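You operate a simulated robot arm through the tools that you are given. There is no shell and no other tool. Be economical: measure what you need, move in short steps, check, and stop when the job is done.

You run a simulated robot arm. Do the job below in one go: nothing can be reset, and whatever is moved stays where it is left.

Task
Fetch the white diffuser and set it in the grey box marked packing. Then take the cap three on the cage side of the long line bench and put it away on the table of the die stand. Then put the valve number two on the cage side of the long line bench away on the board of the valve jig. Keep to this order.

The check looks at the end state, three seconds after you hand in, the way a careful person would. Anything else that was tipped, shoved, dropped, spilled or broken makes it a failure. Lids that push on must go on centred and level and be pressed home; caps that screw on are set level and turned clockwise until they are tight.

Robot
A 7-joint arm with a two-finger parallel gripper on a trunk, on a base that drives. Base frame: it is fixed to the floor where the robot stands at the start and does not move with it; the origin is under the middle of the robot, x ahead of it, y to its left, z up. Lengths are in m, angles in rad, forces in N, time in s.
With the tool pointing down near the work surface it reaches from about 0.46 to 0.92 m from the robot's upright axis, wherever it stands. Its first joint turns from -2.007 to 2.007 rad. Places, roughly: board of the valve jig [1.1, -9.7, 0.8]; table of the die stand [-2.3, -2.3, 0.9]; white diffuser (7x7x3 cm) [0.7, 0.1, 0.6]. Payload 3.91 kg.
The TCP is the grasp point between the finger pads, 0.03 m short of the fingertips. In the tool frame z runs along the fingers and y along their closing line. The gripper opens to 0.11 m. The fingers are 0.02 m wide and 0.01 m thick; the gripper's body (0.048 by 0.112 m) begins 0.055 m behind the TCP.
Orientation is told as [roll, pitch, yaw] about the base's x, y, z axes, in that order, counted from this pose: with the fingers straight down and closing along the base's y, the tool's x points along the base's -x, its y along +y and its z along -z.

Tools
- The arm moves only by the tool jog_arm. Its arguments are lists of equal length, an entry for each row: "translation": the shift along the base's x, y, z in m, a list of three; "delta_rot": the turn, a rotation vector about the base's x, y, z in degrees, a list of three; "jaw": the gripper command, from -1 (fully open) to 1 (shut), values between in proportion. In form: {"translation": [[tx, ty, tz], ...], "delta_rot": [[ax, ay, az], ...], "jaw": [jaw, ...]}. A call has 1 to 10 rows; each row is the pose to reach, as a shift and turn from the pose commanded when the call began. A row lasts 0.2 s, in which the tool goes at most 0.05 m and 0.15 rad; a call with a longer step from one row to the next is refused whole, and so is a gripper value outside its range. A pose out of reach is approached as far as the arm can. The call stops where the force on the tool passes 40 N (or 10 N more than at its start, if that is more) or the arm is blocked; 0.2 s more then pass. Each finger travels about 0.153 m/s and halts on what it meets, pressing with about 25 N; the grip force reading is that of the motor and also rises with nothing between the fingers. The clock runs only during rows and for 0.2 s after the last one: add rows that repeat a pose to give the fingers time. It gives the time, the measured TCP pose, the force on the tool (base axes), the opening and the grip force at its end, in the units of the frame above (readings bear some noise), with the torque about the TCP (base axes, N m) and any sound that the robot's microphone picked up.
- Cameras (640 x 400 px; columns grow to the right, rows downward): "scene" is now at [0.219, 0.1933, 1.2197]; the picture's right is [-0.13, -0.99, 0.00], its down [-0.74, 0.10, -0.66] and it looks along [0.66, -0.09, -0.75] (base axes); focal length 263 px, centre (320, 200). "wrist" rides on the gripper at [0.072, 0.017, -0.103] in the tool frame; the picture's right is [-0.23, 0.97, 0.00], its down [-0.76, -0.18, -0.62] and it looks along [-0.61, -0.14, 0.78] (tool axes); focal length 222 px, centre (320, 200). There is no depth. A picture from a camera that has moved, and an enlarged one, comes with that camera's place and axes in the base frame and with its lens.
- capture(camera): a new picture of that camera. It takes no simulated time.
- move_column(by): slides the trunk up (or, below 0, down) by that many m; the arm and the scene camera ride with it, the base frame stays. It gives what a move gives, with no picture.
- steer(legs): drives the robot by 1 to 6 legs, each [ahead, left, turn to the left] in m, m and rad, along the robot's own axes; the way and the turn of a leg run together, so that a leg with both is an arc; at most 1.5 m and 3.142 rad a leg. The arm and the cameras ride along, it lands a little off, and it stops where it bumps. It gives what a move gives.
- pan_tilt(pan, tilt): turns the head with the scene camera to pan (to the left, within 1.396 rad either way) and tilt (down, from -0.506 to 1.204), counted from straight ahead of the robot. It gives what a move gives.
- inspect(camera, box): a new picture of the part [left, top, right, bottom] of that camera's present view, enlarged. It takes no simulated time.
- job_done(): hands the job in; it is judged then, once.

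Work in short steps. Places have to be worked out from the pictures, the camera data and where the tool is seen: move nearer, look again, correct. Check each grasp and each placing, and mend what went wrong. You have 165 turns and 108 pictures in all, those below and enlarged ones among them. Open the gripper and draw the arm clear of the work before you hand the job in, unless the task says otherwise; then end with one line.

The tools are called after ">>>" by a JSON object that holds its "api" and its "payload". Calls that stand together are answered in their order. jog_arm: Moves the arm, as the interface text tells. Its arguments: {"type":"object","properties":{"translation":{"type":"array","items":{"type":"array","items":{"type":"number"}}},"delta_rot":{"type":"array","items":{"type":"array","items":{"type":"number"}}},"jaw":{"type":"array","items":{"type":"number"}}},"required":["translation","delta_rot","jaw"]} The other tools are called the same way: move_column (by) slides the trunk up or down; steer (legs) drives the base; pan_tilt (pan, tilt) turns the head that bears the scene camera; capture (camera) takes a picture; inspect (camera, box) takes an enlarged picture of a part of a camera's view; job_done () hands the job in.

At the start:

```text
clock: 0.0
tool_pos: [0.6513, -0.1441, 0.9373]
orientation: [0.0, -0.001, 0.001]
force: [-0.5, -0.3, -0.3]
wrist_torque: [0.04, -0.01, 0.0]
gripper_width: 0.11
gripper_force: 0.0
trunk travel left (down, up): [-0.575, 0.415]
robot x, y, heading: [0.0012, 0.0011, -0.001]
head pan, tilt: [-0.133, 0.846]
```

scene: 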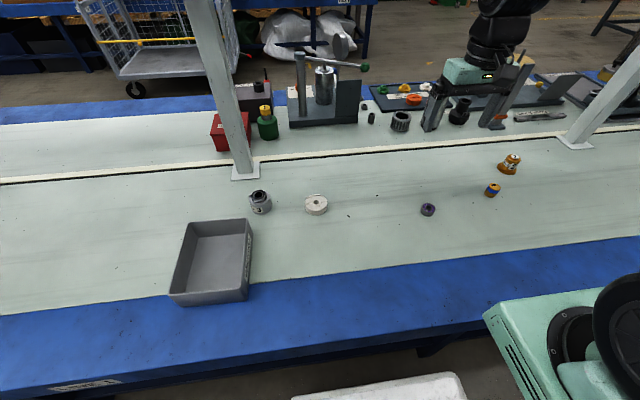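
wrist: 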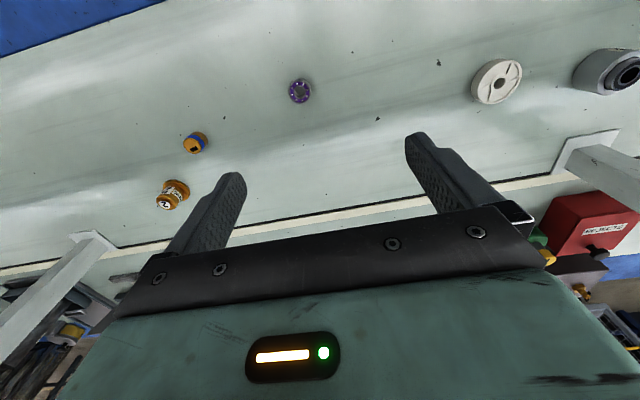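

The diffuser looks to be near (0.72, 0.14). I'll take a closer look at it and the box.

>>> {"api": "inspect", "payload": {"camera": "scene", "box": [150, 160, 350, 310]}}

>>> {"api": "inspect", "payload": {"camera": "scene", "box": [200, 40, 600, 220]}}

```text
2.67 times, centred on (250, 235) of scene
camera zoom: at [0.219, 0.1933, 1.2197], right [-0.13, -0.99, 0.0], down [-0.74, 0.1, -0.66], along [0.66, -0.09, -0.75], focal length 701 px, centre (507, 107)
```

zoom: 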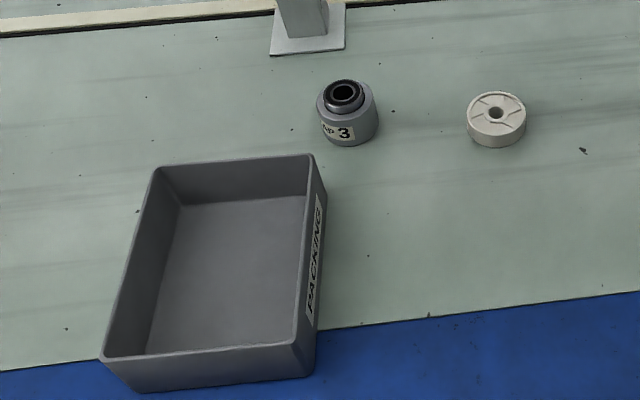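

```text
1.60 times, centred on (400, 130) of scene
camera zoom: at [0.219, 0.1933, 1.2197], right [-0.13, -0.99, 0.0], down [-0.74, 0.1, -0.66], along [0.66, -0.09, -0.75], focal length 421 px, centre (192, 312)
```

zoom: 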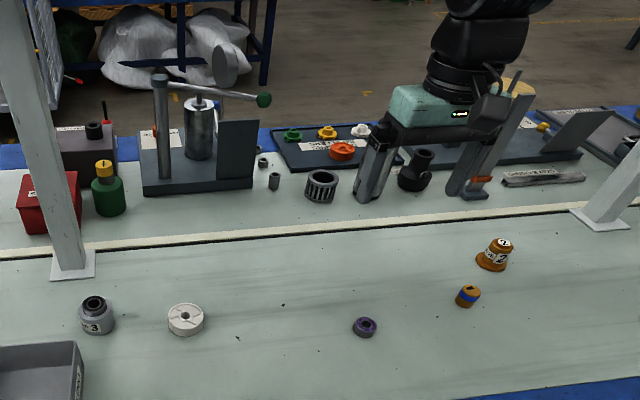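

The box is marked PACKING, centre about (0.56, 0.395). I'll move above the diffuser and check with the wrist camera.

>>> {"api": "jog_arm", "payload": {"translation": [[0.01, 0.04, -0.02], [0.02, 0.08, -0.04], [0.03, 0.12, -0.06], [0.04, 0.16, -0.08], [0.05, 0.2, -0.1], [0.06, 0.24, -0.12], [0.071, 0.28, -0.14], [0.071, 0.28, -0.14]], "delta_rot": [[0, 0, 0], [0, 0, 0], [0, 0, 0], [0, 0, 0], [0, 0, 0], [0, 0, 0], [0, 0, 0], [0, 0, 0]], "jaw": [-1, -1, -1, -1, -1, -1, -1, -1]}}

>>> {"api": "capture", "payload": {"camera": "wrist"}}

```text
clock: 1.8
tool_pos: [0.7215, 0.1354, 0.7974]
orientation: [-0.002, 0.0, 0.0]
force: [-0.5, 0.2, -0.2]
wrist_torque: [-0.02, -0.03, -0.04]
gripper_width: 0.1101
gripper_force: 0.2
trunk travel left (down, up): [-0.575, 0.415]
robot x, y, heading: [-0.0044, -0.0002, 0.002]
head pan, tilt: [-0.133, 0.846]
```

```text
103 pictures are left
camera wrist: at [0.6482, 0.1532, 0.9032], right [0.23, 0.97, 0.0], down [0.76, -0.18, 0.62], along [0.61, -0.14, -0.78], focal length 222 px, centre (320, 200)
```

wrist: 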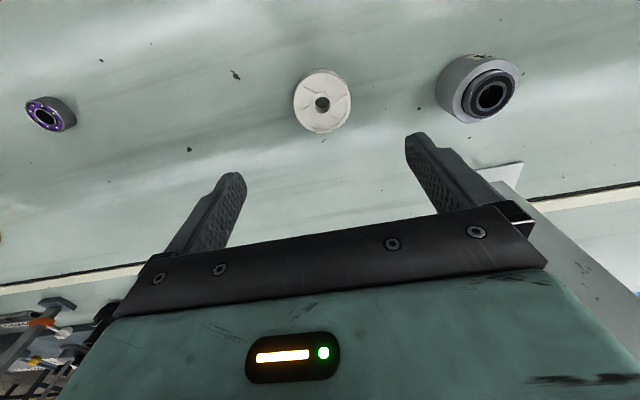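

The two views agree on (0.718, 0.139). I'll descend and close on it.

>>> {"api": "jog_arm", "payload": {"translation": [[-0.003, 0.003, -0.045], [-0.003, 0.003, -0.09], [-0.003, 0.003, -0.125], [-0.003, 0.003, -0.142], [-0.003, 0.003, -0.142], [-0.003, 0.003, -0.142], [-0.003, 0.003, -0.142], [-0.003, 0.003, -0.142]], "delta_rot": [[0, 0, 0], [0, 0, 0], [0, 0, 0], [0, 0, 0], [0, 0, 0], [0, 0, 0], [0, 0, 0], [0, 0, 0]], "jaw": [-1, -1, -1, -1, -1, 0.6, 0.6, 0.6]}}

>>> {"api": "capture", "payload": {"camera": "scene"}}

```text
clock: 3.6
tool_pos: [0.7188, 0.138, 0.6559]
orientation: [0.0, -0.002, 0.0]
force: [-0.4, -0.6, 1.3]
wrist_torque: [0.0, -0.03, -0.04]
gripper_width: 0.0629
gripper_force: 24.8
trunk travel left (down, up): [-0.575, 0.415]
robot x, y, heading: [-0.0007, 0.0045, 0.001]
head pan, tilt: [-0.133, 0.846]
```

```text
102 pictures are left
camera scene: at [0.219, 0.1933, 1.2197], right [-0.13, -0.99, 0.0], down [-0.74, 0.1, -0.66], along [0.66, -0.09, -0.75], focal length 263 px, centre (320, 200)
```

scene: 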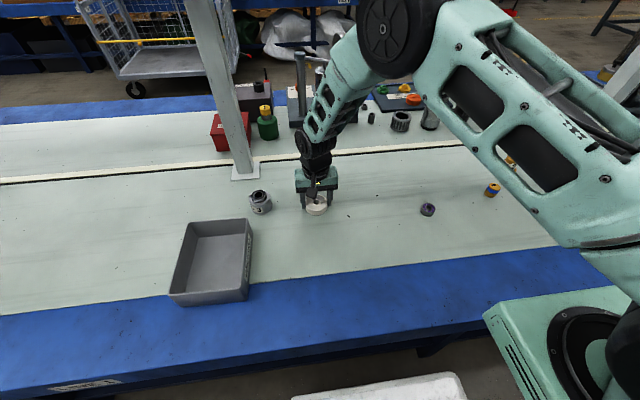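

Grip is good at 0.063 m wide. I'll lift and carry it over the box.

>>> {"api": "jog_arm", "payload": {"translation": [[0, 0, 0.05], [0, 0, 0.1], [0, 0, 0.14], [-0.02, 0.04, 0.14], [-0.045, 0.08, 0.14], [-0.07, 0.12, 0.14], [-0.095, 0.16, 0.14], [-0.12, 0.2, 0.14], [-0.14, 0.235, 0.14], [-0.158, 0.258, 0.14]], "delta_rot": [[0, 0, 0], [0, 0, 0], [0, 0, 0], [0, 0, 0], [0, 0, 0], [0, 0, 0], [0, 0, 0], [0, 0, 0], [0, 0, 0], [0, 0, 0]], "jaw": [0.6, 0.6, 0.6, 0.6, 0.6, 0.6, 0.6, 0.6, 0.6, 0.6]}}

>>> {"api": "capture", "payload": {"camera": "wrist"}}

>>> {"api": "capture", "payload": {"camera": "scene"}}

```text
clock: 5.8
tool_pos: [0.5593, 0.3986, 0.7985]
orientation: [0.0, -0.001, 0.0]
force: [0.2, 0.0, -0.2]
wrist_torque: [0.01, 0.01, -0.01]
gripper_width: 0.0628
gripper_force: 24.8
trunk travel left (down, up): [-0.575, 0.415]
robot x, y, heading: [-0.0025, 0.003, -0.001]
head pan, tilt: [-0.133, 0.846]
```

```text
101 pictures are left
camera wrist: at [0.4863, 0.4142, 0.9024], right [0.23, 0.97, 0.0], down [0.76, -0.18, 0.62], along [0.61, -0.14, -0.78], focal length 222 px, centre (320, 200)
```

wrist: 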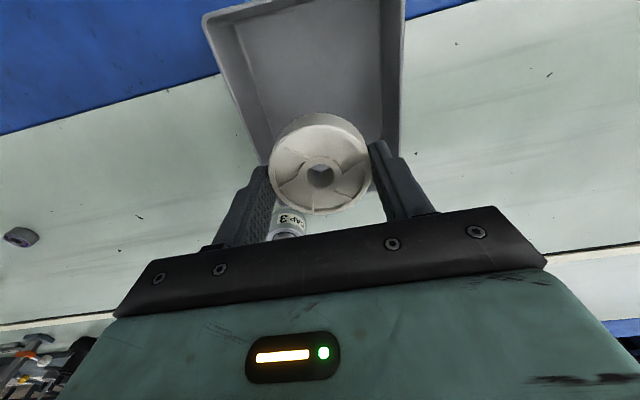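

```text
100 pictures are left
camera scene: at [0.2191, 0.1932, 1.2197], right [-0.13, -0.99, 0.0], down [-0.74, 0.1, -0.66], along [0.66, -0.09, -0.75], focal length 263 px, centre (320, 200)
```

scene: 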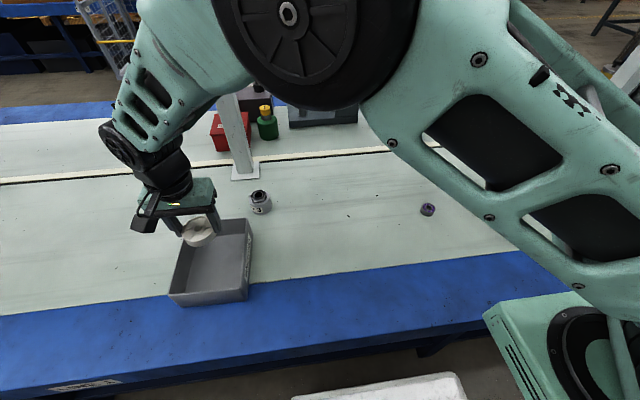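

I'll check that the diffuser hangs level.

>>> {"api": "inspect", "payload": {"camera": "scene", "box": [130, 170, 270, 310]}}

```text
2.86 times, centred on (200, 240) of scene
camera zoom: at [0.2191, 0.1932, 1.2197], right [-0.13, -0.99, 0.0], down [-0.74, 0.1, -0.66], along [0.66, -0.09, -0.75], focal length 751 px, centre (663, 86)
```

zoom: 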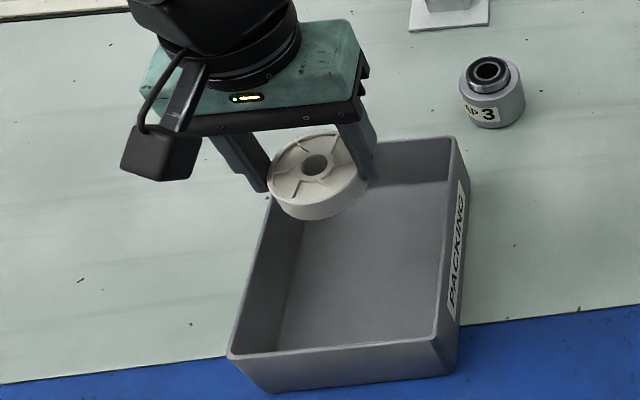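

The diffuser is level and centred over the box. I'll lower it and release.

>>> {"api": "jog_arm", "payload": {"translation": [[-0.003, 0.003, -0.045], [-0.003, 0.003, -0.09], [-0.003, 0.003, -0.12], [-0.003, 0.003, -0.131], [-0.003, 0.003, -0.134]], "delta_rot": [[0, 0, 0], [0, 0, 0], [0, 0, 0], [0, 0, 0], [0, 0, 0]], "jaw": [0.6, 0.6, 0.6, 0.6, 0.6]}}

>>> {"api": "inspect", "payload": {"camera": "scene", "box": [130, 170, 270, 310]}}

```text
clock: 7.0
tool_pos: [0.5575, 0.3999, 0.6611]
orientation: [-0.001, 0.001, 0.0]
force: [-0.2, 0.7, 0.1]
wrist_torque: [-0.01, -0.01, 0.01]
gripper_width: 0.0628
gripper_force: 25.2
trunk travel left (down, up): [-0.575, 0.415]
robot x, y, heading: [0.0011, -0.001, -0.001]
head pan, tilt: [-0.133, 0.846]
```

```text
2.86 times, centred on (200, 240) of scene
camera zoom: at [0.2189, 0.1933, 1.2197], right [-0.13, -0.99, 0.0], down [-0.74, 0.1, -0.66], along [0.66, -0.09, -0.75], focal length 751 px, centre (663, 86)
```

zoom: 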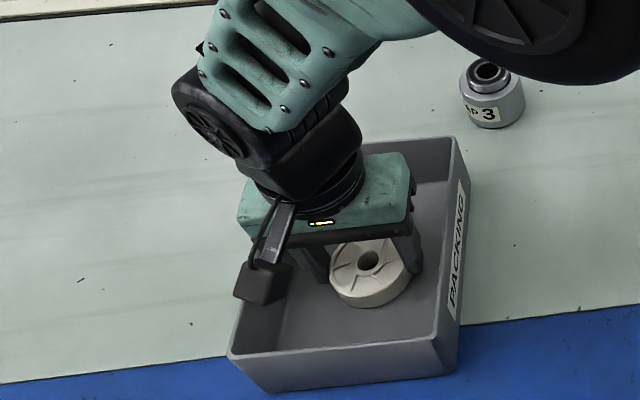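

No contact yet; a few mm lower, then open partly and rise.

>>> {"api": "jog_arm", "payload": {"translation": [[0, 0, -0.002], [0, 0, -0.004], [0, 0, -0.004], [0, 0, -0.004], [0, 0, 0.04], [0, 0, 0.09], [0, 0, 0.14], [0, 0, 0.14]], "delta_rot": [[0, 0, 0], [0, 0, 0], [0, 0, 0], [0, 0, 0], [0, 0, 0], [0, 0, 0], [0, 0, 0], [0, 0, 0]], "jaw": [0.6, 0.6, -0.5, -0.5, -0.5, -0.5, -0.5, -0.5]}}

>>> {"api": "capture", "payload": {"camera": "wrist"}}

```text
clock: 8.8
tool_pos: [0.5591, 0.4012, 0.8044]
orientation: [0.0, 0.001, 0.0]
force: [-0.5, 0.9, 0.7]
wrist_torque: [0.0, -0.02, -0.02]
gripper_width: 0.0826
gripper_force: 0.1
trunk travel left (down, up): [-0.575, 0.415]
robot x, y, heading: [0.0011, 0.0005, -0.004]
head pan, tilt: [-0.133, 0.846]
```

```text
97 pictures are left
camera wrist: at [0.4868, 0.4181, 0.909], right [0.23, 0.97, 0.0], down [0.76, -0.18, 0.62], along [0.61, -0.14, -0.78], focal length 222 px, centre (320, 200)
```

wrist: 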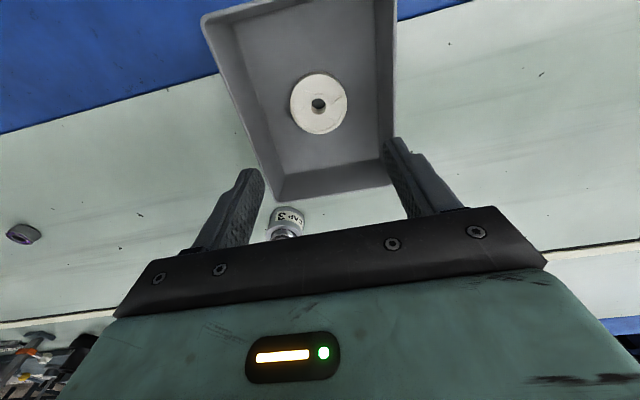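

The diffuser lies in the box. I'll bring the arm back to its starting place, then look around for the other items.

>>> {"api": "jog_arm", "payload": {"translation": [[0.01, -0.04, 0.02], [0.02, -0.08, 0.04], [0.03, -0.12, 0.06], [0.04, -0.165, 0.07], [0.05, -0.21, 0.08], [0.06, -0.255, 0.09], [0.07, -0.3, 0.1], [0.075, -0.345, 0.11], [0.08, -0.39, 0.12], [0.08, -0.43, 0.12]], "delta_rot": [[0, 0, 0], [0, 0, 0], [0, 0, 0], [0, 0, 0], [0, 0, 0], [0, 0, 0], [0, 0, 0], [0, 0, 0], [0, 0, 0], [0, 0, 0]], "jaw": [-1, -1, -1, -1, -1, -1, -1, -1, -1, -1]}}

>>> {"api": "pan_tilt", "payload": {"pan": 0.6, "tilt": 0.35}}

>>> {"api": "capture", "payload": {"camera": "scene"}}

>>> {"api": "pan_tilt", "payload": {"pan": -0.6, "tilt": 0.35}}

>>> {"api": "capture", "payload": {"camera": "scene"}}

```text
clock: 11.0
tool_pos: [0.6356, -0.0282, 0.9223]
orientation: [0.0, 0.0, 0.001]
force: [-0.1, 0.5, 0.9]
wrist_torque: [0.0, 0.0, 0.02]
gripper_width: 0.1103
gripper_force: 0.0
trunk travel left (down, up): [-0.575, 0.415]
robot x, y, heading: [-0.0028, -0.0033, -0.001]
head pan, tilt: [-0.133, 0.846]
```

```text
clock: 12.1
tool_pos: [0.6353, -0.0282, 0.9219]
orientation: [0.0, -0.001, 0.0]
force: [0.6, -0.4, -0.1]
wrist_torque: [-0.02, -0.02, 0.0]
gripper_width: 0.11
gripper_force: 0.1
trunk travel left (down, up): [-0.575, 0.415]
robot x, y, heading: [0.0, -0.0007, -0.0]
head pan, tilt: [0.6, 0.351]
```

```text
96 pictures are left
camera scene: at [0.2181, 0.2562, 1.263], right [0.56, -0.83, 0.0], down [-0.28, -0.19, -0.94], along [0.78, 0.53, -0.34], focal length 263 px, centre (320, 200)
```

scene: 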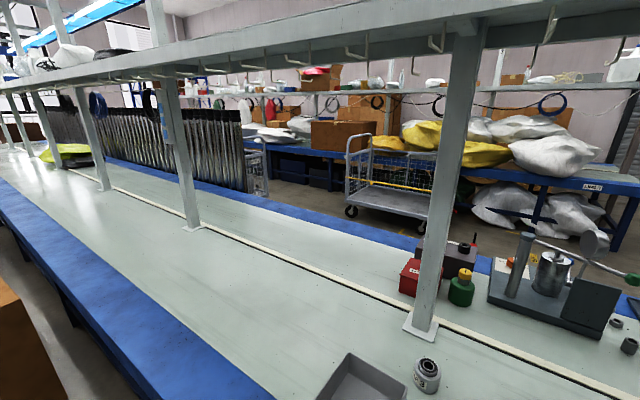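

```text
clock: 13.5
tool_pos: [0.6355, -0.0284, 0.9232]
orientation: [0.001, 0.0, 0.001]
force: [-0.1, 0.6, -0.5]
wrist_torque: [0.0, -0.02, 0.01]
gripper_width: 0.1098
gripper_force: 0.0
trunk travel left (down, up): [-0.575, 0.415]
robot x, y, heading: [0.0022, 0.0011, -0.001]
head pan, tilt: [-0.6, 0.351]
```

```text
95 pictures are left
camera scene: at [0.2181, 0.1511, 1.2631], right [-0.56, -0.83, 0.0], down [-0.28, 0.19, -0.94], along [0.78, -0.53, -0.34], focal length 263 px, centre (320, 200)
```

scene: 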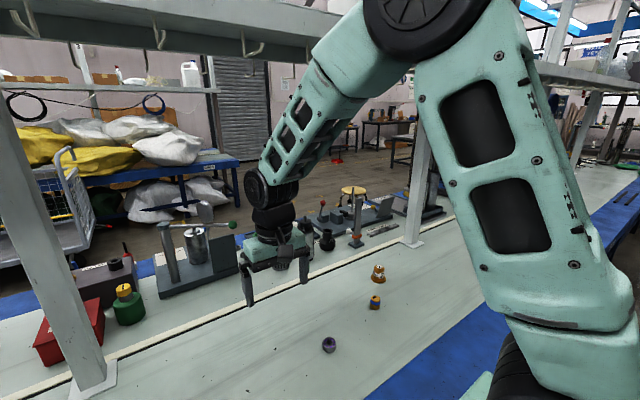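

The cage stands beyond the far lane (+x), so the target items are on the far side of the bench. I'll look at the far lane more closely.

>>> {"api": "pan_tilt", "payload": {"pan": -0.1, "tilt": 0.55}}

>>> {"api": "inspect", "payload": {"camera": "scene", "box": [180, 80, 400, 220]}}

>>> {"api": "pan_tilt", "payload": {"pan": -1.3, "tilt": 0.2}}

>>> {"api": "capture", "payload": {"camera": "scene"}}

>>> {"api": "pan_tilt", "payload": {"pan": 1.3, "tilt": 0.2}}

>>> {"api": "capture", "payload": {"camera": "scene"}}

```text
clock: 14.4
tool_pos: [0.6353, -0.0285, 0.9219]
orientation: [0.0, 0.0, 0.0]
force: [0.0, 0.0, 0.6]
wrist_torque: [0.02, -0.04, -0.02]
gripper_width: 0.1099
gripper_force: 0.1
trunk travel left (down, up): [-0.575, 0.415]
robot x, y, heading: [-0.0018, -0.0021, 0.004]
head pan, tilt: [-0.099, 0.55]
```

```text
2.86 times, centred on (290, 150) of scene
camera zoom: at [0.2306, 0.1947, 1.2449], right [-0.1, -0.99, 0.0], down [-0.52, 0.05, -0.85], along [0.85, -0.09, -0.52], focal length 751 px, centre (406, 343)
```

zoom: 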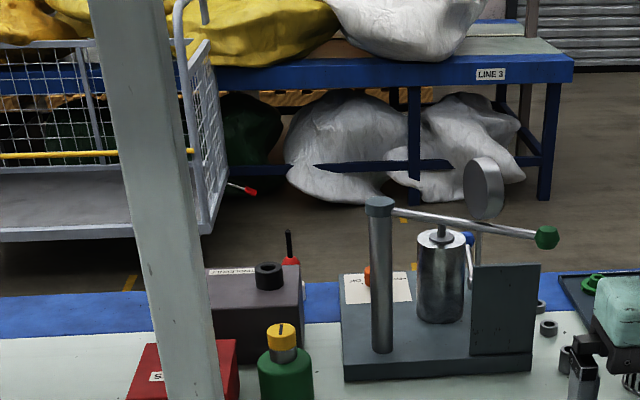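

```text
clock: 15.8
tool_pos: [0.6365, -0.0278, 0.9226]
orientation: [0.001, -0.001, 0.0]
force: [0.9, 0.0, -0.2]
wrist_torque: [0.02, 0.03, 0.01]
gripper_width: 0.1101
gripper_force: 0.1
trunk travel left (down, up): [-0.575, 0.415]
robot x, y, heading: [0.0024, -0.0004, 0.0]
head pan, tilt: [-1.3, 0.201]
```

```text
93 pictures are left
camera scene: at [0.1662, 0.1139, 1.2771], right [-0.96, -0.27, 0.0], down [-0.05, 0.19, -0.98], along [0.26, -0.94, -0.2], focal length 263 px, centre (320, 200)
```

scene: 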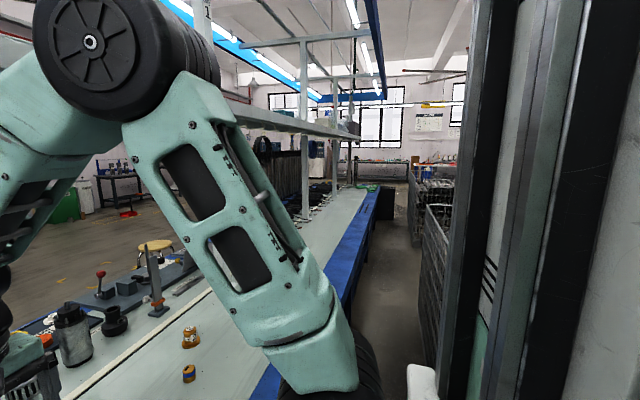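

```text
clock: 18.1
tool_pos: [0.6347, -0.0285, 0.9224]
orientation: [-0.001, 0.0, 0.0]
force: [0.7, 0.2, 0.1]
wrist_torque: [-0.02, 0.02, -0.01]
gripper_width: 0.1102
gripper_force: 0.1
trunk travel left (down, up): [-0.575, 0.415]
robot x, y, heading: [0.0036, 0.0, 0.004]
head pan, tilt: [1.3, 0.201]
```

```text
92 pictures are left
camera scene: at [0.1662, 0.2934, 1.2771], right [0.96, -0.27, 0.0], down [-0.05, -0.19, -0.98], along [0.26, 0.94, -0.2], focal length 263 px, centre (320, 200)
```

scene: 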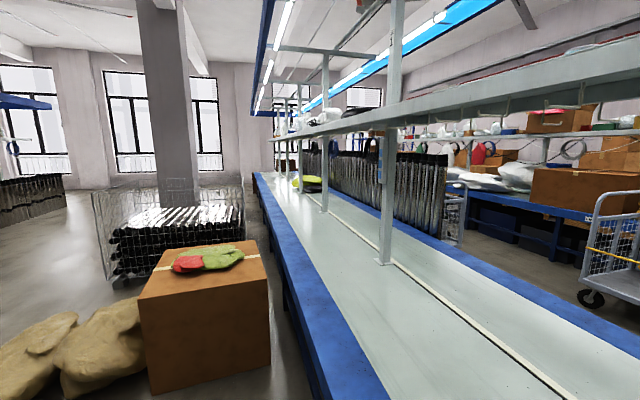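

The bench is long; the nearer end seems to be toward −y. I'll tuck the arm in and look down at my own base to learn its footprint.

>>> {"api": "jog_arm", "payload": {"translation": [[-0.04, 0.01, 0.03], [-0.08, 0.02, 0.06], [-0.12, 0.03, 0.09], [-0.16, 0.03, 0.12], [-0.18, 0.03, 0.15], [-0.18, 0.03, 0.15]], "delta_rot": [[0, 0, 0], [0, 0, 0], [0, 0, 0], [0, 0, 0], [0, 0, 0], [0, 0, 0]], "jaw": [-1, -1, -1, -1, -1, -1]}}

>>> {"api": "pan_tilt", "payload": {"pan": 0.9, "tilt": 1.2}}

>>> {"api": "capture", "payload": {"camera": "scene"}}

>>> {"api": "pan_tilt", "payload": {"pan": -1.39, "tilt": 0.7}}

>>> {"api": "capture", "payload": {"camera": "scene"}}

```text
refused: row 1 steps farther than a row can; nothing moved
```

```text
clock: 19.4
tool_pos: [0.6365, -0.0293, 0.9212]
orientation: [0.001, -0.002, 0.001]
force: [0.1, -0.3, -0.3]
wrist_torque: [-0.02, -0.02, 0.01]
gripper_width: 0.1102
gripper_force: 0.0
trunk travel left (down, up): [-0.575, 0.415]
robot x, y, heading: [-0.0021, 0.0013, -0.004]
head pan, tilt: [0.901, 1.201]
```

```text
91 pictures are left
camera scene: at [0.176, 0.2475, 1.1958], right [0.78, -0.62, 0.0], down [-0.58, -0.73, -0.36], along [0.23, 0.28, -0.93], focal length 263 px, centre (320, 200)
```

scene: 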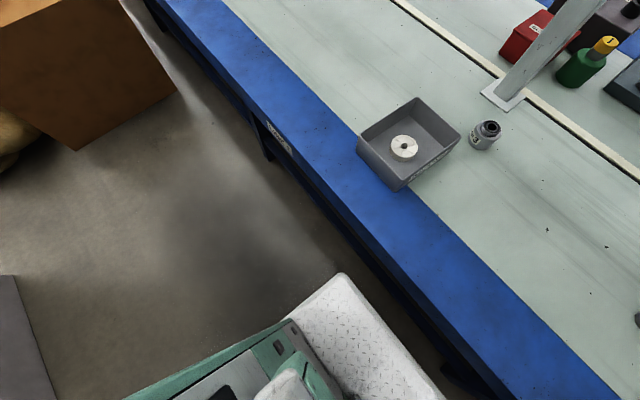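

```text
clock: 21.6
tool_pos: [0.635, -0.0283, 0.9221]
orientation: [-0.001, 0.001, 0.0]
force: [0.0, -0.2, -0.6]
wrist_torque: [0.03, 0.01, 0.01]
gripper_width: 0.11
gripper_force: 0.0
trunk travel left (down, up): [-0.575, 0.415]
robot x, y, heading: [-0.0016, 0.0019, 0.001]
head pan, tilt: [-1.389, 0.7]
```

```text
90 pictures are left
camera scene: at [0.1566, 0.1201, 1.2317], right [-0.98, -0.18, 0.0], down [-0.12, 0.63, -0.76], along [0.14, -0.75, -0.64], focal length 263 px, centre (320, 200)
```

scene: 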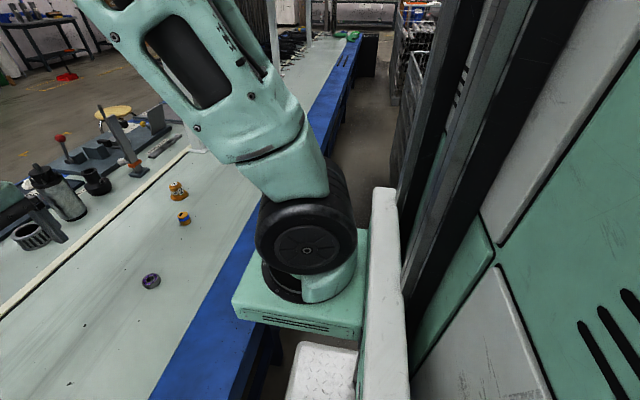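

The base reaches about x=0.3 and ±0.26 in y, right at the bench edge. I'll look as far back as I can on the left before backing up, and tuck the arm in.

>>> {"api": "jog_arm", "payload": {"translation": [[-0.035, 0.005, 0.02], [-0.07, 0.01, 0.04], [-0.105, 0.015, 0.06], [-0.14, 0.02, 0.08], [-0.165, 0.025, 0.11], [-0.175, 0.03, 0.14], [-0.175, 0.03, 0.14]], "delta_rot": [[0, 0, 0], [0, 0, 0], [0, 0, 0], [0, 0, 0], [0, 0, 0], [0, 0, 0], [0, 0, 0]], "jaw": [-1, -1, -1, -1, -1, -1, -1]}}

>>> {"api": "pan_tilt", "payload": {"pan": 1.39, "tilt": 0.5}}

>>> {"api": "capture", "payload": {"camera": "scene"}}

```text
clock: 23.1
tool_pos: [0.4634, 0.0011, 1.064]
orientation: [0.0, 0.0, 0.0]
force: [0.0, 0.8, 0.5]
wrist_torque: [-0.02, 0.02, -0.01]
gripper_width: 0.1097
gripper_force: 0.0
trunk travel left (down, up): [-0.575, 0.415]
robot x, y, heading: [0.0009, 0.0004, 0.0]
head pan, tilt: [-1.389, 0.7]
```

```text
clock: 25.6
tool_pos: [0.4629, 0.0007, 1.063]
orientation: [-0.001, 0.0, 0.0]
force: [-0.1, 0.6, 0.5]
wrist_torque: [-0.02, -0.04, 0.02]
gripper_width: 0.1101
gripper_force: 0.2
trunk travel left (down, up): [-0.575, 0.415]
robot x, y, heading: [-0.0031, -0.002, -0.003]
head pan, tilt: [1.389, 0.499]
```

```text
89 pictures are left
camera scene: at [0.1577, 0.2932, 1.2494], right [0.98, -0.18, 0.0], down [-0.09, -0.47, -0.88], along [0.16, 0.86, -0.48], focal length 263 px, centre (320, 200)
```

scene: 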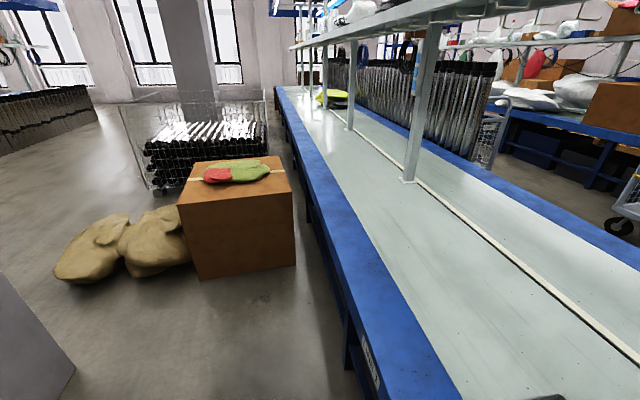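

Open floor to the left-behind, with a grey object beyond x≈−0.83. I'll back up 0.25 m.

>>> {"api": "steer", "payload": {"legs": [[-0.25, 0, 0]]}}

>>> {"api": "pan_tilt", "payload": {"pan": 1.39, "tilt": 0.7}}

>>> {"api": "capture", "payload": {"camera": "scene"}}

```text
clock: 27.4
tool_pos: [0.2143, 0.0005, 1.0636]
orientation: [0.001, -0.002, 0.003]
force: [0.1, 0.2, 0.1]
wrist_torque: [0.03, -0.02, 0.0]
gripper_width: 0.1099
gripper_force: 0.0
trunk travel left (down, up): [-0.575, 0.415]
robot x, y, heading: [-0.2516, 0.0007, -0.002]
head pan, tilt: [1.389, 0.499]
```

```text
clock: 28.1
tool_pos: [0.2147, 0.0012, 1.0636]
orientation: [0.0, 0.0, 0.002]
force: [-0.2, 0.3, -0.1]
wrist_torque: [0.01, 0.01, 0.0]
gripper_width: 0.1101
gripper_force: 0.1
trunk travel left (down, up): [-0.575, 0.415]
robot x, y, heading: [-0.2485, 0.0012, 0.007]
head pan, tilt: [1.389, 0.7]
```

```text
88 pictures are left
camera scene: at [-0.093, 0.2873, 1.2317], right [0.98, -0.18, 0.0], down [-0.11, -0.63, -0.77], along [0.14, 0.75, -0.64], focal length 263 px, centre (320, 200)
```

scene: 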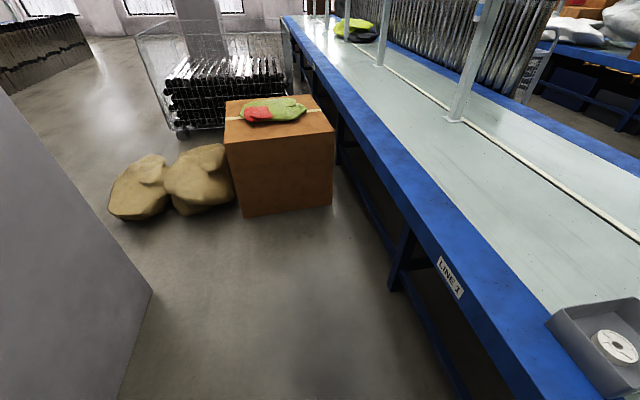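

There's a cabinet or pillar face at x≈−0.81 behind me; the corridor is about 1.1 m wide. I can turn in place here, so I'll turn right to face −y and look.

>>> {"api": "steer", "payload": {"legs": [[0, 0, -1.57]]}}

>>> {"api": "pan_tilt", "payload": {"pan": 0.25, "tilt": 0.4}}

>>> {"api": "capture", "payload": {"camera": "scene"}}

>>> {"api": "pan_tilt", "payload": {"pan": -0.9, "tilt": 0.5}}

>>> {"api": "capture", "payload": {"camera": "scene"}}

```text
clock: 32.4
tool_pos: [-0.249, -0.4649, 1.0635]
orientation: [-0.001, -0.002, -1.572]
force: [-0.3, 1.3, 0.5]
wrist_torque: [-0.05, 0.01, -0.01]
gripper_width: 0.1099
gripper_force: 0.0
trunk travel left (down, up): [-0.575, 0.415]
robot x, y, heading: [-0.2467, -0.0004, -1.571]
head pan, tilt: [1.389, 0.7]
```

```text
clock: 33.7
tool_pos: [-0.248, -0.4637, 1.0648]
orientation: [0.0, -0.001, -1.571]
force: [0.0, -0.2, -0.5]
wrist_torque: [-0.02, 0.02, 0.0]
gripper_width: 0.11
gripper_force: 0.2
trunk travel left (down, up): [-0.575, 0.415]
robot x, y, heading: [-0.2457, -0.0021, -1.569]
head pan, tilt: [0.25, 0.4]
```

```text
87 pictures are left
camera scene: at [-0.0217, -0.2337, 1.2585], right [-0.97, -0.25, 0.0], down [-0.1, 0.38, -0.92], along [0.23, -0.89, -0.39], focal length 263 px, centre (320, 200)
```

scene: 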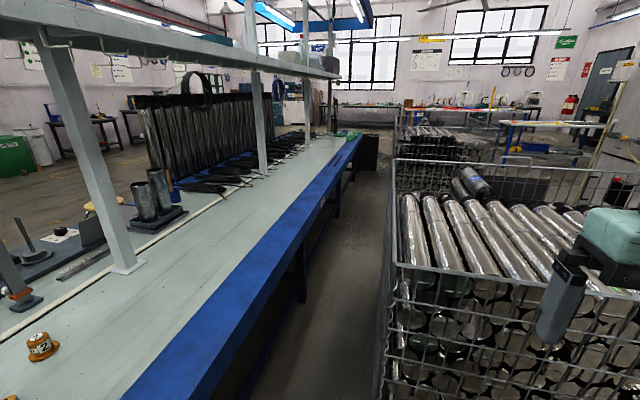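

```text
clock: 35.1
tool_pos: [-0.2484, -0.4635, 1.0642]
orientation: [0.001, 0.001, -1.572]
force: [1.0, 0.2, 0.6]
wrist_torque: [0.01, 0.01, 0.01]
gripper_width: 0.11
gripper_force: 0.1
trunk travel left (down, up): [-0.575, 0.415]
robot x, y, heading: [-0.2476, -0.0027, -1.569]
head pan, tilt: [-0.901, 0.499]
```

```text
86 pictures are left
camera scene: at [-0.1159, -0.2005, 1.2494], right [-0.62, 0.78, 0.0], down [0.38, 0.3, -0.88], along [-0.69, -0.55, -0.48], focal length 263 px, centre (320, 200)
```

scene: 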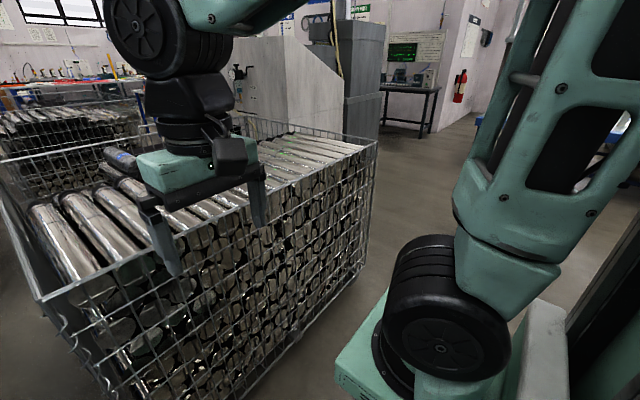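

The orange piece reads "2" on the near side, and there's also a wire-mesh cage on this side. I need to know what sits on the far lane, so I'll look there.

>>> {"api": "pan_tilt", "payload": {"pan": 1.2, "tilt": 0.45}}

>>> {"api": "capture", "payload": {"camera": "scene"}}

```text
clock: 37.1
tool_pos: [-0.247, -0.4647, 1.0637]
orientation: [0.002, 0.002, -1.572]
force: [-0.7, 0.8, 0.1]
wrist_torque: [0.0, -0.01, -0.01]
gripper_width: 0.1098
gripper_force: 0.0
trunk travel left (down, up): [-0.575, 0.415]
robot x, y, heading: [-0.2493, -0.002, -1.573]
head pan, tilt: [1.201, 0.45]
```

```text
85 pictures are left
camera scene: at [0.0411, -0.1773, 1.2539], right [-0.36, -0.93, 0.0], down [-0.41, 0.16, -0.9], along [0.84, -0.33, -0.44], focal length 263 px, centre (320, 200)
```

scene: 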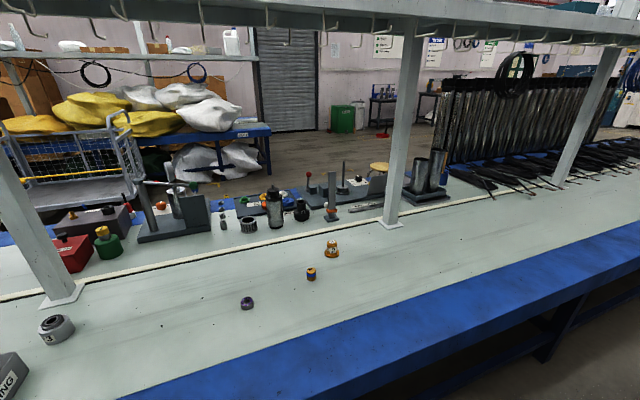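

>>> {"api": "inspect", "payload": {"camera": "scene", "box": [30, 160, 230, 285]}}

>>> {"api": "inspect", "payload": {"camera": "scene", "box": [210, 150, 410, 275]}}

```text
3.20 times, centred on (130, 222) of scene
camera zoom: at [0.0411, -0.1773, 1.2539], right [-0.36, -0.93, 0.0], down [-0.41, 0.16, -0.9], along [0.84, -0.33, -0.44], focal length 841 px, centre (928, 128)
```

zoom: 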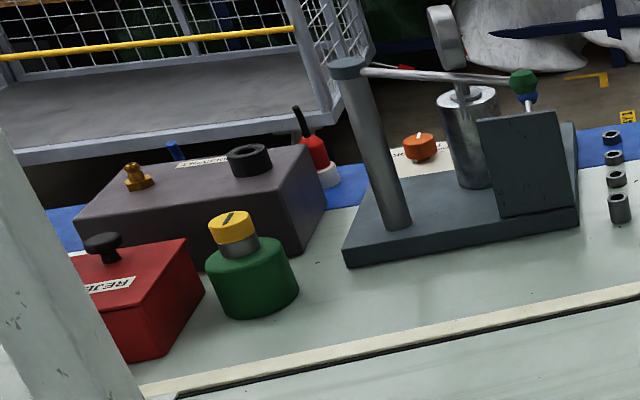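

```text
3.20 times, centred on (310, 212) of scene
camera zoom: at [0.0411, -0.1773, 1.2539], right [-0.36, -0.93, 0.0], down [-0.41, 0.16, -0.9], along [0.84, -0.33, -0.44], focal length 841 px, centre (352, 160)
```

zoom: 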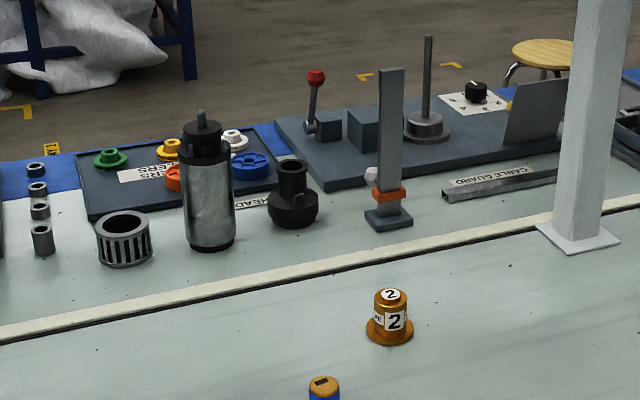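

The far lane holds no numbered cap or valve. CAP 3 and valve 2 both sit on this side, which the mesh cages line, so those are the targets. I'll go back to the bench to fetch CAP 3.

>>> {"api": "steer", "payload": {"legs": [[0, 0, 1.571], [0.22, 0, 0]]}}

>>> {"api": "pan_tilt", "payload": {"pan": 0.2, "tilt": 0.85}}

>>> {"api": "capture", "payload": {"camera": "scene"}}

```text
clock: 42.6
tool_pos: [0.4342, 0.0014, 1.0635]
orientation: [0.002, 0.0, -0.001]
force: [0.0, -0.4, -0.3]
wrist_torque: [-0.01, -0.02, 0.0]
gripper_width: 0.1102
gripper_force: 0.0
trunk travel left (down, up): [-0.575, 0.415]
robot x, y, heading: [-0.0274, 0.0032, 0.002]
head pan, tilt: [1.201, 0.45]
```

```text
clock: 43.9
tool_pos: [0.4317, -0.0004, 1.0628]
orientation: [0.0, -0.001, -0.001]
force: [0.4, -1.1, -0.3]
wrist_torque: [-0.01, -0.01, 0.04]
gripper_width: 0.1102
gripper_force: 0.0
trunk travel left (down, up): [-0.575, 0.415]
robot x, y, heading: [-0.0285, -0.0009, -0.002]
head pan, tilt: [0.201, 0.85]
```

```text
82 pictures are left
camera scene: at [0.1871, 0.2187, 1.2195], right [0.2, -0.98, 0.0], down [-0.74, -0.15, -0.66], along [0.65, 0.13, -0.75], focal length 263 px, centre (320, 200)
```

scene: 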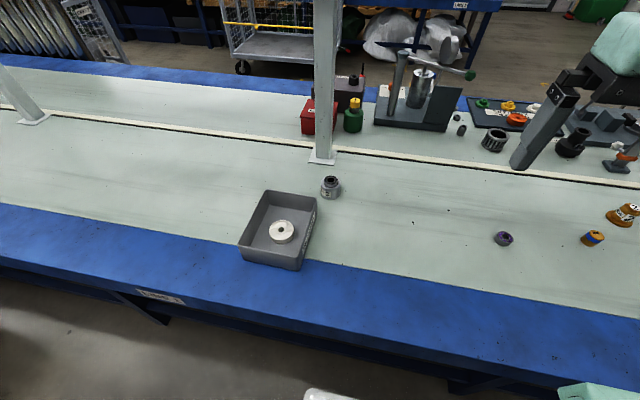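

>>> {"api": "inspect", "payload": {"camera": "scene", "box": [290, 160, 370, 210]}}

```text
8.00 times, centred on (330, 185) of scene
camera zoom: at [0.1871, 0.2187, 1.2195], right [0.2, -0.98, 0.0], down [-0.74, -0.15, -0.66], along [0.65, 0.13, -0.75], focal length 2104 px, centre (240, 320)
```

zoom: 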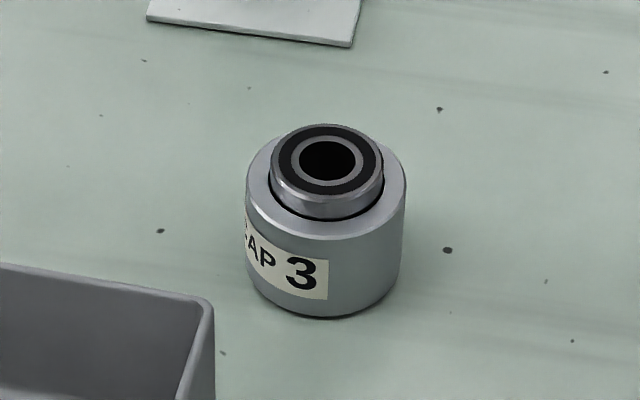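

CAP 3: about 6 cm wide and roughly 4.5 cm to the shoulder, near (0.735, 0.297). I'll move above it.

>>> {"api": "jog_arm", "payload": {"translation": [[0.027, 0.0265, -0.022], [0.054, 0.053, -0.044], [0.081, 0.0795, -0.066], [0.108, 0.106, -0.088], [0.135, 0.1325, -0.11], [0.162, 0.159, -0.132], [0.189, 0.1855, -0.154], [0.22, 0.215, -0.176], [0.25, 0.245, -0.198], [0.275, 0.27, -0.22]], "delta_rot": [[0, 0, 0], [0, 0, 0], [0, 0, 0], [0, 0, 0], [0, 0, 0], [0, 0, 0], [0, 0, 0], [0, 0, 0], [0, 0, 0], [0, 0, 0]], "jaw": [-1, -1, -1, -1, -1, -1, -1, -1, -1, -1]}}

>>> {"api": "capture", "payload": {"camera": "wrist"}}

```text
clock: 46.1
tool_pos: [0.7065, 0.2682, 0.8436]
orientation: [0.001, -0.002, 0.0]
force: [-0.4, 0.1, -0.1]
wrist_torque: [-0.02, -0.01, -0.03]
gripper_width: 0.11
gripper_force: 0.0
trunk travel left (down, up): [-0.575, 0.415]
robot x, y, heading: [-0.0317, -0.0014, 0.005]
head pan, tilt: [0.201, 0.85]
```

```text
80 pictures are left
camera wrist: at [0.6335, 0.2856, 0.9499], right [0.23, 0.97, 0.0], down [0.76, -0.18, 0.62], along [0.61, -0.14, -0.78], focal length 222 px, centre (320, 200)
```

wrist: 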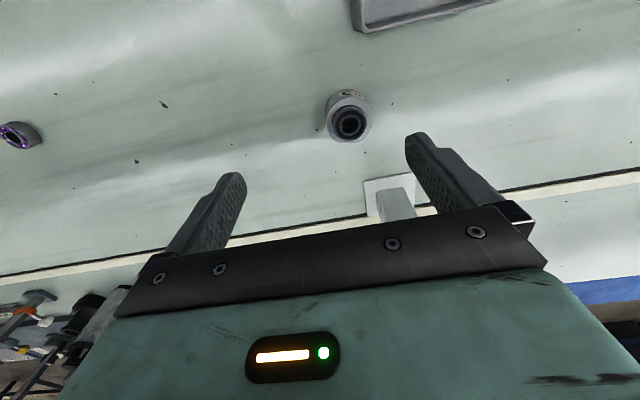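

Wrist view gives (0.735, 0.299). I'll descend and grasp.

>>> {"api": "jog_arm", "payload": {"translation": [[0.02, 0.02, -0.02], [0.0275, 0.0305, -0.06], [0.0275, 0.0305, -0.105], [0.0275, 0.0305, -0.15], [0.0275, 0.0305, -0.18], [0.0275, 0.0305, -0.188], [0.0275, 0.0305, -0.188], [0.0275, 0.0305, -0.188], [0.0275, 0.0305, -0.188]], "delta_rot": [[0, 0, 0], [0, 0, 0], [0, 0, 0], [0, 0, 0], [0, 0, 0], [0, 0, 0], [0, 0, 0], [0, 0, 0], [0, 0, 0]], "jaw": [-1, -1, -1, -1, -1, -1, 0.7, 0.7, 0.7]}}

>>> {"api": "capture", "payload": {"camera": "wrist"}}

```text
clock: 48.1
tool_pos: [0.7363, 0.2982, 0.6553]
orientation: [0.001, 0.001, 0.001]
force: [-0.1, -1.4, 0.5]
wrist_torque: [0.02, -0.03, -0.02]
gripper_width: 0.0594
gripper_force: 25.6
trunk travel left (down, up): [-0.575, 0.415]
robot x, y, heading: [-0.0308, -0.0013, 0.002]
head pan, tilt: [0.201, 0.85]
```

```text
79 pictures are left
camera wrist: at [0.6628, 0.3158, 0.7598], right [0.23, 0.97, 0.0], down [0.76, -0.18, 0.62], along [0.61, -0.14, -0.78], focal length 222 px, centre (320, 200)
```

wrist: 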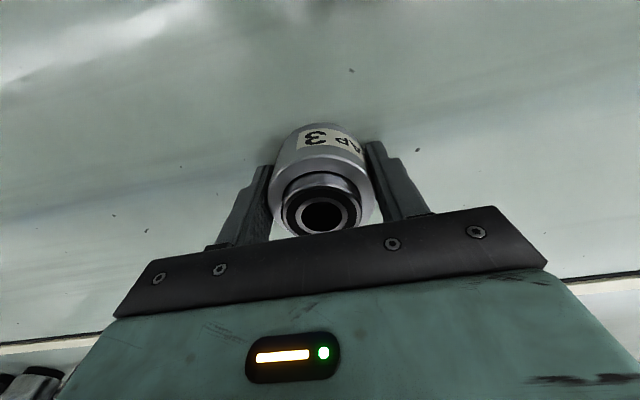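

Gripped at 0.059 m. I'll lift and tuck in.

>>> {"api": "jog_arm", "payload": {"translation": [[0, 0, 0.04], [0, 0, 0.08], [0, 0, 0.125], [-0.02, -0.02, 0.16], [-0.045, -0.045, 0.19], [-0.075, -0.075, 0.21], [-0.105, -0.105, 0.23], [-0.135, -0.135, 0.25], [-0.165, -0.165, 0.27], [-0.195, -0.195, 0.29]], "delta_rot": [[0, 0, 0], [0, 0, 0], [0, 0, 0], [0, 0, 0], [0, 0, 0], [0, 0, 0], [0, 0, 0], [0, 0, 0], [0, 0, 0], [0, 0, 0]], "jaw": [0.7, 0.7, 0.7, 0.7, 0.7, 0.7, 0.7, 0.7, 0.7, 0.7]}}

>>> {"api": "jog_arm", "payload": {"translation": [[-0.03, -0.03, 0.02], [-0.06, -0.06, 0.04], [-0.085, -0.09, 0.06], [-0.1, -0.105, 0.08], [-0.1, -0.105, 0.1], [-0.1, -0.105, 0.1]], "delta_rot": [[0, 0, 0], [0, 0, 0], [0, 0, 0], [0, 0, 0], [0, 0, 0], [0, 0, 0]], "jaw": [0.7, 0.7, 0.7, 0.7, 0.7, 0.7]}}

>>> {"api": "steer", "payload": {"legs": [[-0.22, 0, 0], [0, 0, 1.571]]}}

>>> {"api": "pan_tilt", "payload": {"pan": 1.3, "tilt": 0.5}}

>>> {"api": "capture", "payload": {"camera": "scene"}}

```text
clock: 50.3
tool_pos: [0.5402, 0.1057, 0.9439]
orientation: [0.001, 0.0, 0.0]
force: [0.1, -0.1, -2.6]
wrist_torque: [-0.02, 0.04, -0.04]
gripper_width: 0.0598
gripper_force: 25.4
trunk travel left (down, up): [-0.575, 0.415]
robot x, y, heading: [-0.0328, -0.0033, -0.0]
head pan, tilt: [0.201, 0.85]
```

```text
clock: 51.7
tool_pos: [0.4412, 0.0011, 1.0472]
orientation: [-0.001, 0.0, -0.001]
force: [-0.3, -0.7, -3.0]
wrist_torque: [0.01, -0.01, -0.01]
gripper_width: 0.0597
gripper_force: 25.3
trunk travel left (down, up): [-0.575, 0.415]
robot x, y, heading: [-0.0285, 0.001, -0.001]
head pan, tilt: [0.201, 0.85]
```

```text
clock: 57.2
tool_pos: [-0.265, 0.4717, 1.0464]
orientation: [-0.001, -0.001, 1.596]
force: [0.3, 0.3, -3.0]
wrist_torque: [-0.01, 0.04, -0.01]
gripper_width: 0.0597
gripper_force: 25.0
trunk travel left (down, up): [-0.575, 0.415]
robot x, y, heading: [-0.2498, -0.0004, 1.593]
head pan, tilt: [0.201, 0.85]
```

```text
clock: 58.6
tool_pos: [-0.2646, 0.4714, 1.0457]
orientation: [0.002, 0.0, 1.598]
force: [-1.4, 0.0, -2.7]
wrist_torque: [0.0, 0.01, -0.01]
gripper_width: 0.0595
gripper_force: 25.0
trunk travel left (down, up): [-0.575, 0.415]
robot x, y, heading: [-0.2491, -0.0006, 1.6]
head pan, tilt: [1.3, 0.499]
```

```text
78 pictures are left
camera scene: at [-0.548, 0.1568, 1.2494], right [0.24, 0.97, 0.0], down [0.46, -0.12, -0.88], along [-0.85, 0.21, -0.48], focal length 263 px, centre (320, 200)
```

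scene: 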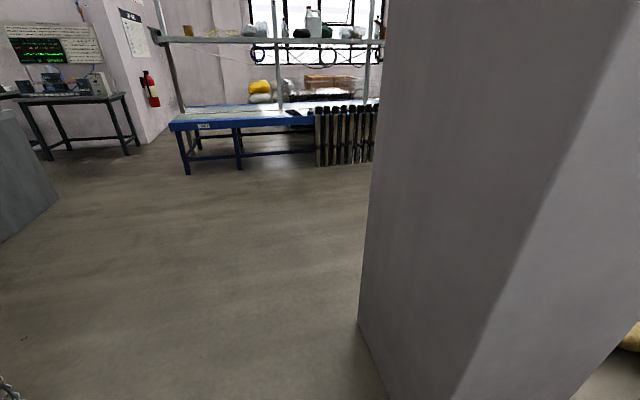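

A pillar spans x −1.38 to −0.81 with y>0.57; the floor toward −x along y≈0 is open. I'll turn to face −x and survey.

>>> {"api": "steer", "payload": {"legs": [[0, 0, 1.54]]}}

>>> {"api": "pan_tilt", "payload": {"pan": 0.7, "tilt": 0.45}}

>>> {"api": "capture", "payload": {"camera": "scene"}}

```text
clock: 62.7
tool_pos: [-0.7234, 0.0046, 1.0465]
orientation: [0.0, 0.0, 3.127]
force: [-0.3, 0.3, -3.5]
wrist_torque: [-0.02, -0.06, 0.02]
gripper_width: 0.0594
gripper_force: 25.1
trunk travel left (down, up): [-0.575, 0.415]
robot x, y, heading: [-0.25, -0.0018, 3.129]
head pan, tilt: [1.3, 0.499]
```

```text
clock: 63.7
tool_pos: [-0.7209, 0.0046, 1.0459]
orientation: [0.002, -0.001, 3.128]
force: [0.7, 0.7, -2.4]
wrist_torque: [0.0, 0.02, 0.0]
gripper_width: 0.0594
gripper_force: 25.2
trunk travel left (down, up): [-0.575, 0.415]
robot x, y, heading: [-0.2496, -0.0006, 3.13]
head pan, tilt: [0.7, 0.45]
```

```text
77 pictures are left
camera scene: at [-0.4672, -0.2632, 1.2539], right [-0.63, 0.77, 0.0], down [0.34, 0.28, -0.9], along [-0.7, -0.57, -0.44], focal length 263 px, centre (320, 200)
```

scene: 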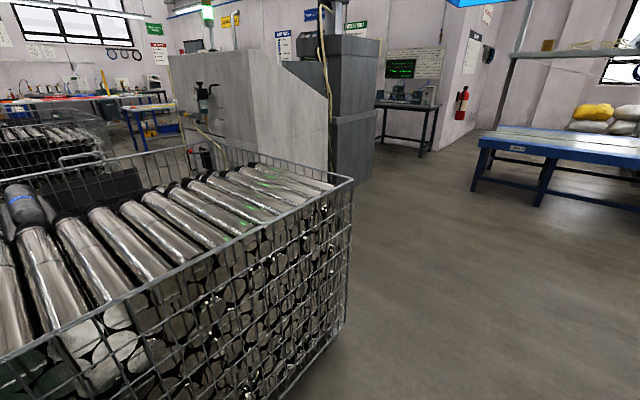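

The cage's near face is at y≈−0.8 and its corner at x≈−1.33. I'll drive ahead 1.5 m along the open lane and look toward the die stand.

>>> {"api": "steer", "payload": {"legs": [[1.5, 0, 0]]}}

>>> {"api": "pan_tilt", "payload": {"pan": 1.1, "tilt": 0.4}}

>>> {"api": "capture", "payload": {"camera": "scene"}}

```text
clock: 71.2
tool_pos: [-2.2477, 0.0145, 1.0462]
orientation: [0.0, 0.0, 3.137]
force: [0.0, -0.4, -3.2]
wrist_torque: [0.01, -0.04, 0.01]
gripper_width: 0.0596
gripper_force: 24.1
trunk travel left (down, up): [-0.575, 0.415]
robot x, y, heading: [-1.7736, 0.0123, 3.133]
head pan, tilt: [0.7, 0.45]
```

```text
clock: 72.1
tool_pos: [-2.2489, 0.0151, 1.0458]
orientation: [0.0, 0.0, 3.136]
force: [0.0, 0.7, -3.2]
wrist_torque: [-0.02, -0.03, -0.02]
gripper_width: 0.0598
gripper_force: 25.3
trunk travel left (down, up): [-0.575, 0.415]
robot x, y, heading: [-1.7772, 0.0143, 3.138]
head pan, tilt: [1.1, 0.4]
```

```text
76 pictures are left
camera scene: at [-1.9627, -0.2729, 1.2585], right [-0.89, 0.46, 0.0], down [0.18, 0.35, -0.92], along [-0.42, -0.82, -0.39], focal length 263 px, centre (320, 200)
```

scene: 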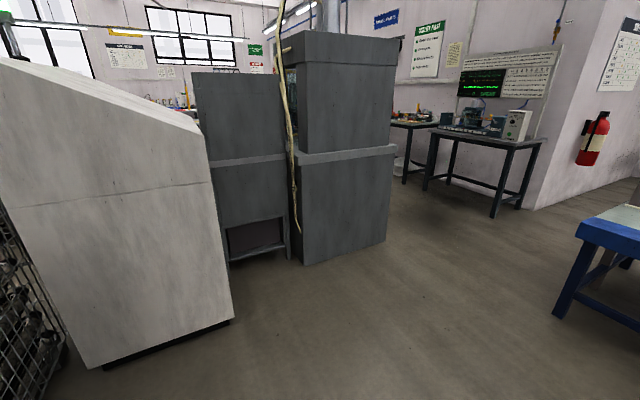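

The die stand's machine is reached from behind here; its open side must face elsewhere. The way round passes between the blue bench's end (−3.8, −0.65) and the machine's corner (−3.42, −1.82). I'll drive there via (−2.9, −0.9) to (−4.1, −1.5).

>>> {"api": "steer", "payload": {"legs": [[0, 0, 0.686], [1.44, 0, 0]]}}

>>> {"api": "pan_tilt", "payload": {"pan": 0.0, "tilt": 0.4}}

>>> {"api": "capture", "payload": {"camera": "scene"}}

```text
clock: 81.2
tool_pos: [-3.2576, -1.2164, 1.0451]
orientation: [0.001, 0.0, -2.44]
force: [-0.1, -0.6, -2.1]
wrist_torque: [0.02, -0.02, 0.01]
gripper_width: 0.0595
gripper_force: 25.3
trunk travel left (down, up): [-0.575, 0.415]
robot x, y, heading: [-2.8964, -0.9101, -2.442]
head pan, tilt: [1.1, 0.4]
```

```text
clock: 82.5
tool_pos: [-3.2579, -1.2189, 1.0474]
orientation: [0.0, -0.002, -2.44]
force: [0.3, 0.8, -3.0]
wrist_torque: [0.02, -0.02, 0.0]
gripper_width: 0.0594
gripper_force: 25.5
trunk travel left (down, up): [-0.575, 0.415]
robot x, y, heading: [-2.8972, -0.9114, -2.439]
head pan, tilt: [0.0, 0.4]
```

```text
75 pictures are left
camera scene: at [-2.9465, -1.2208, 1.2585], right [-0.65, 0.76, 0.0], down [0.3, 0.25, -0.92], along [-0.7, -0.59, -0.39], focal length 263 px, centre (320, 200)
```

scene: 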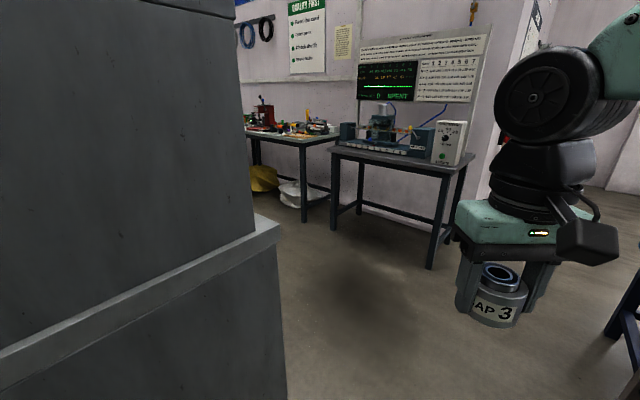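

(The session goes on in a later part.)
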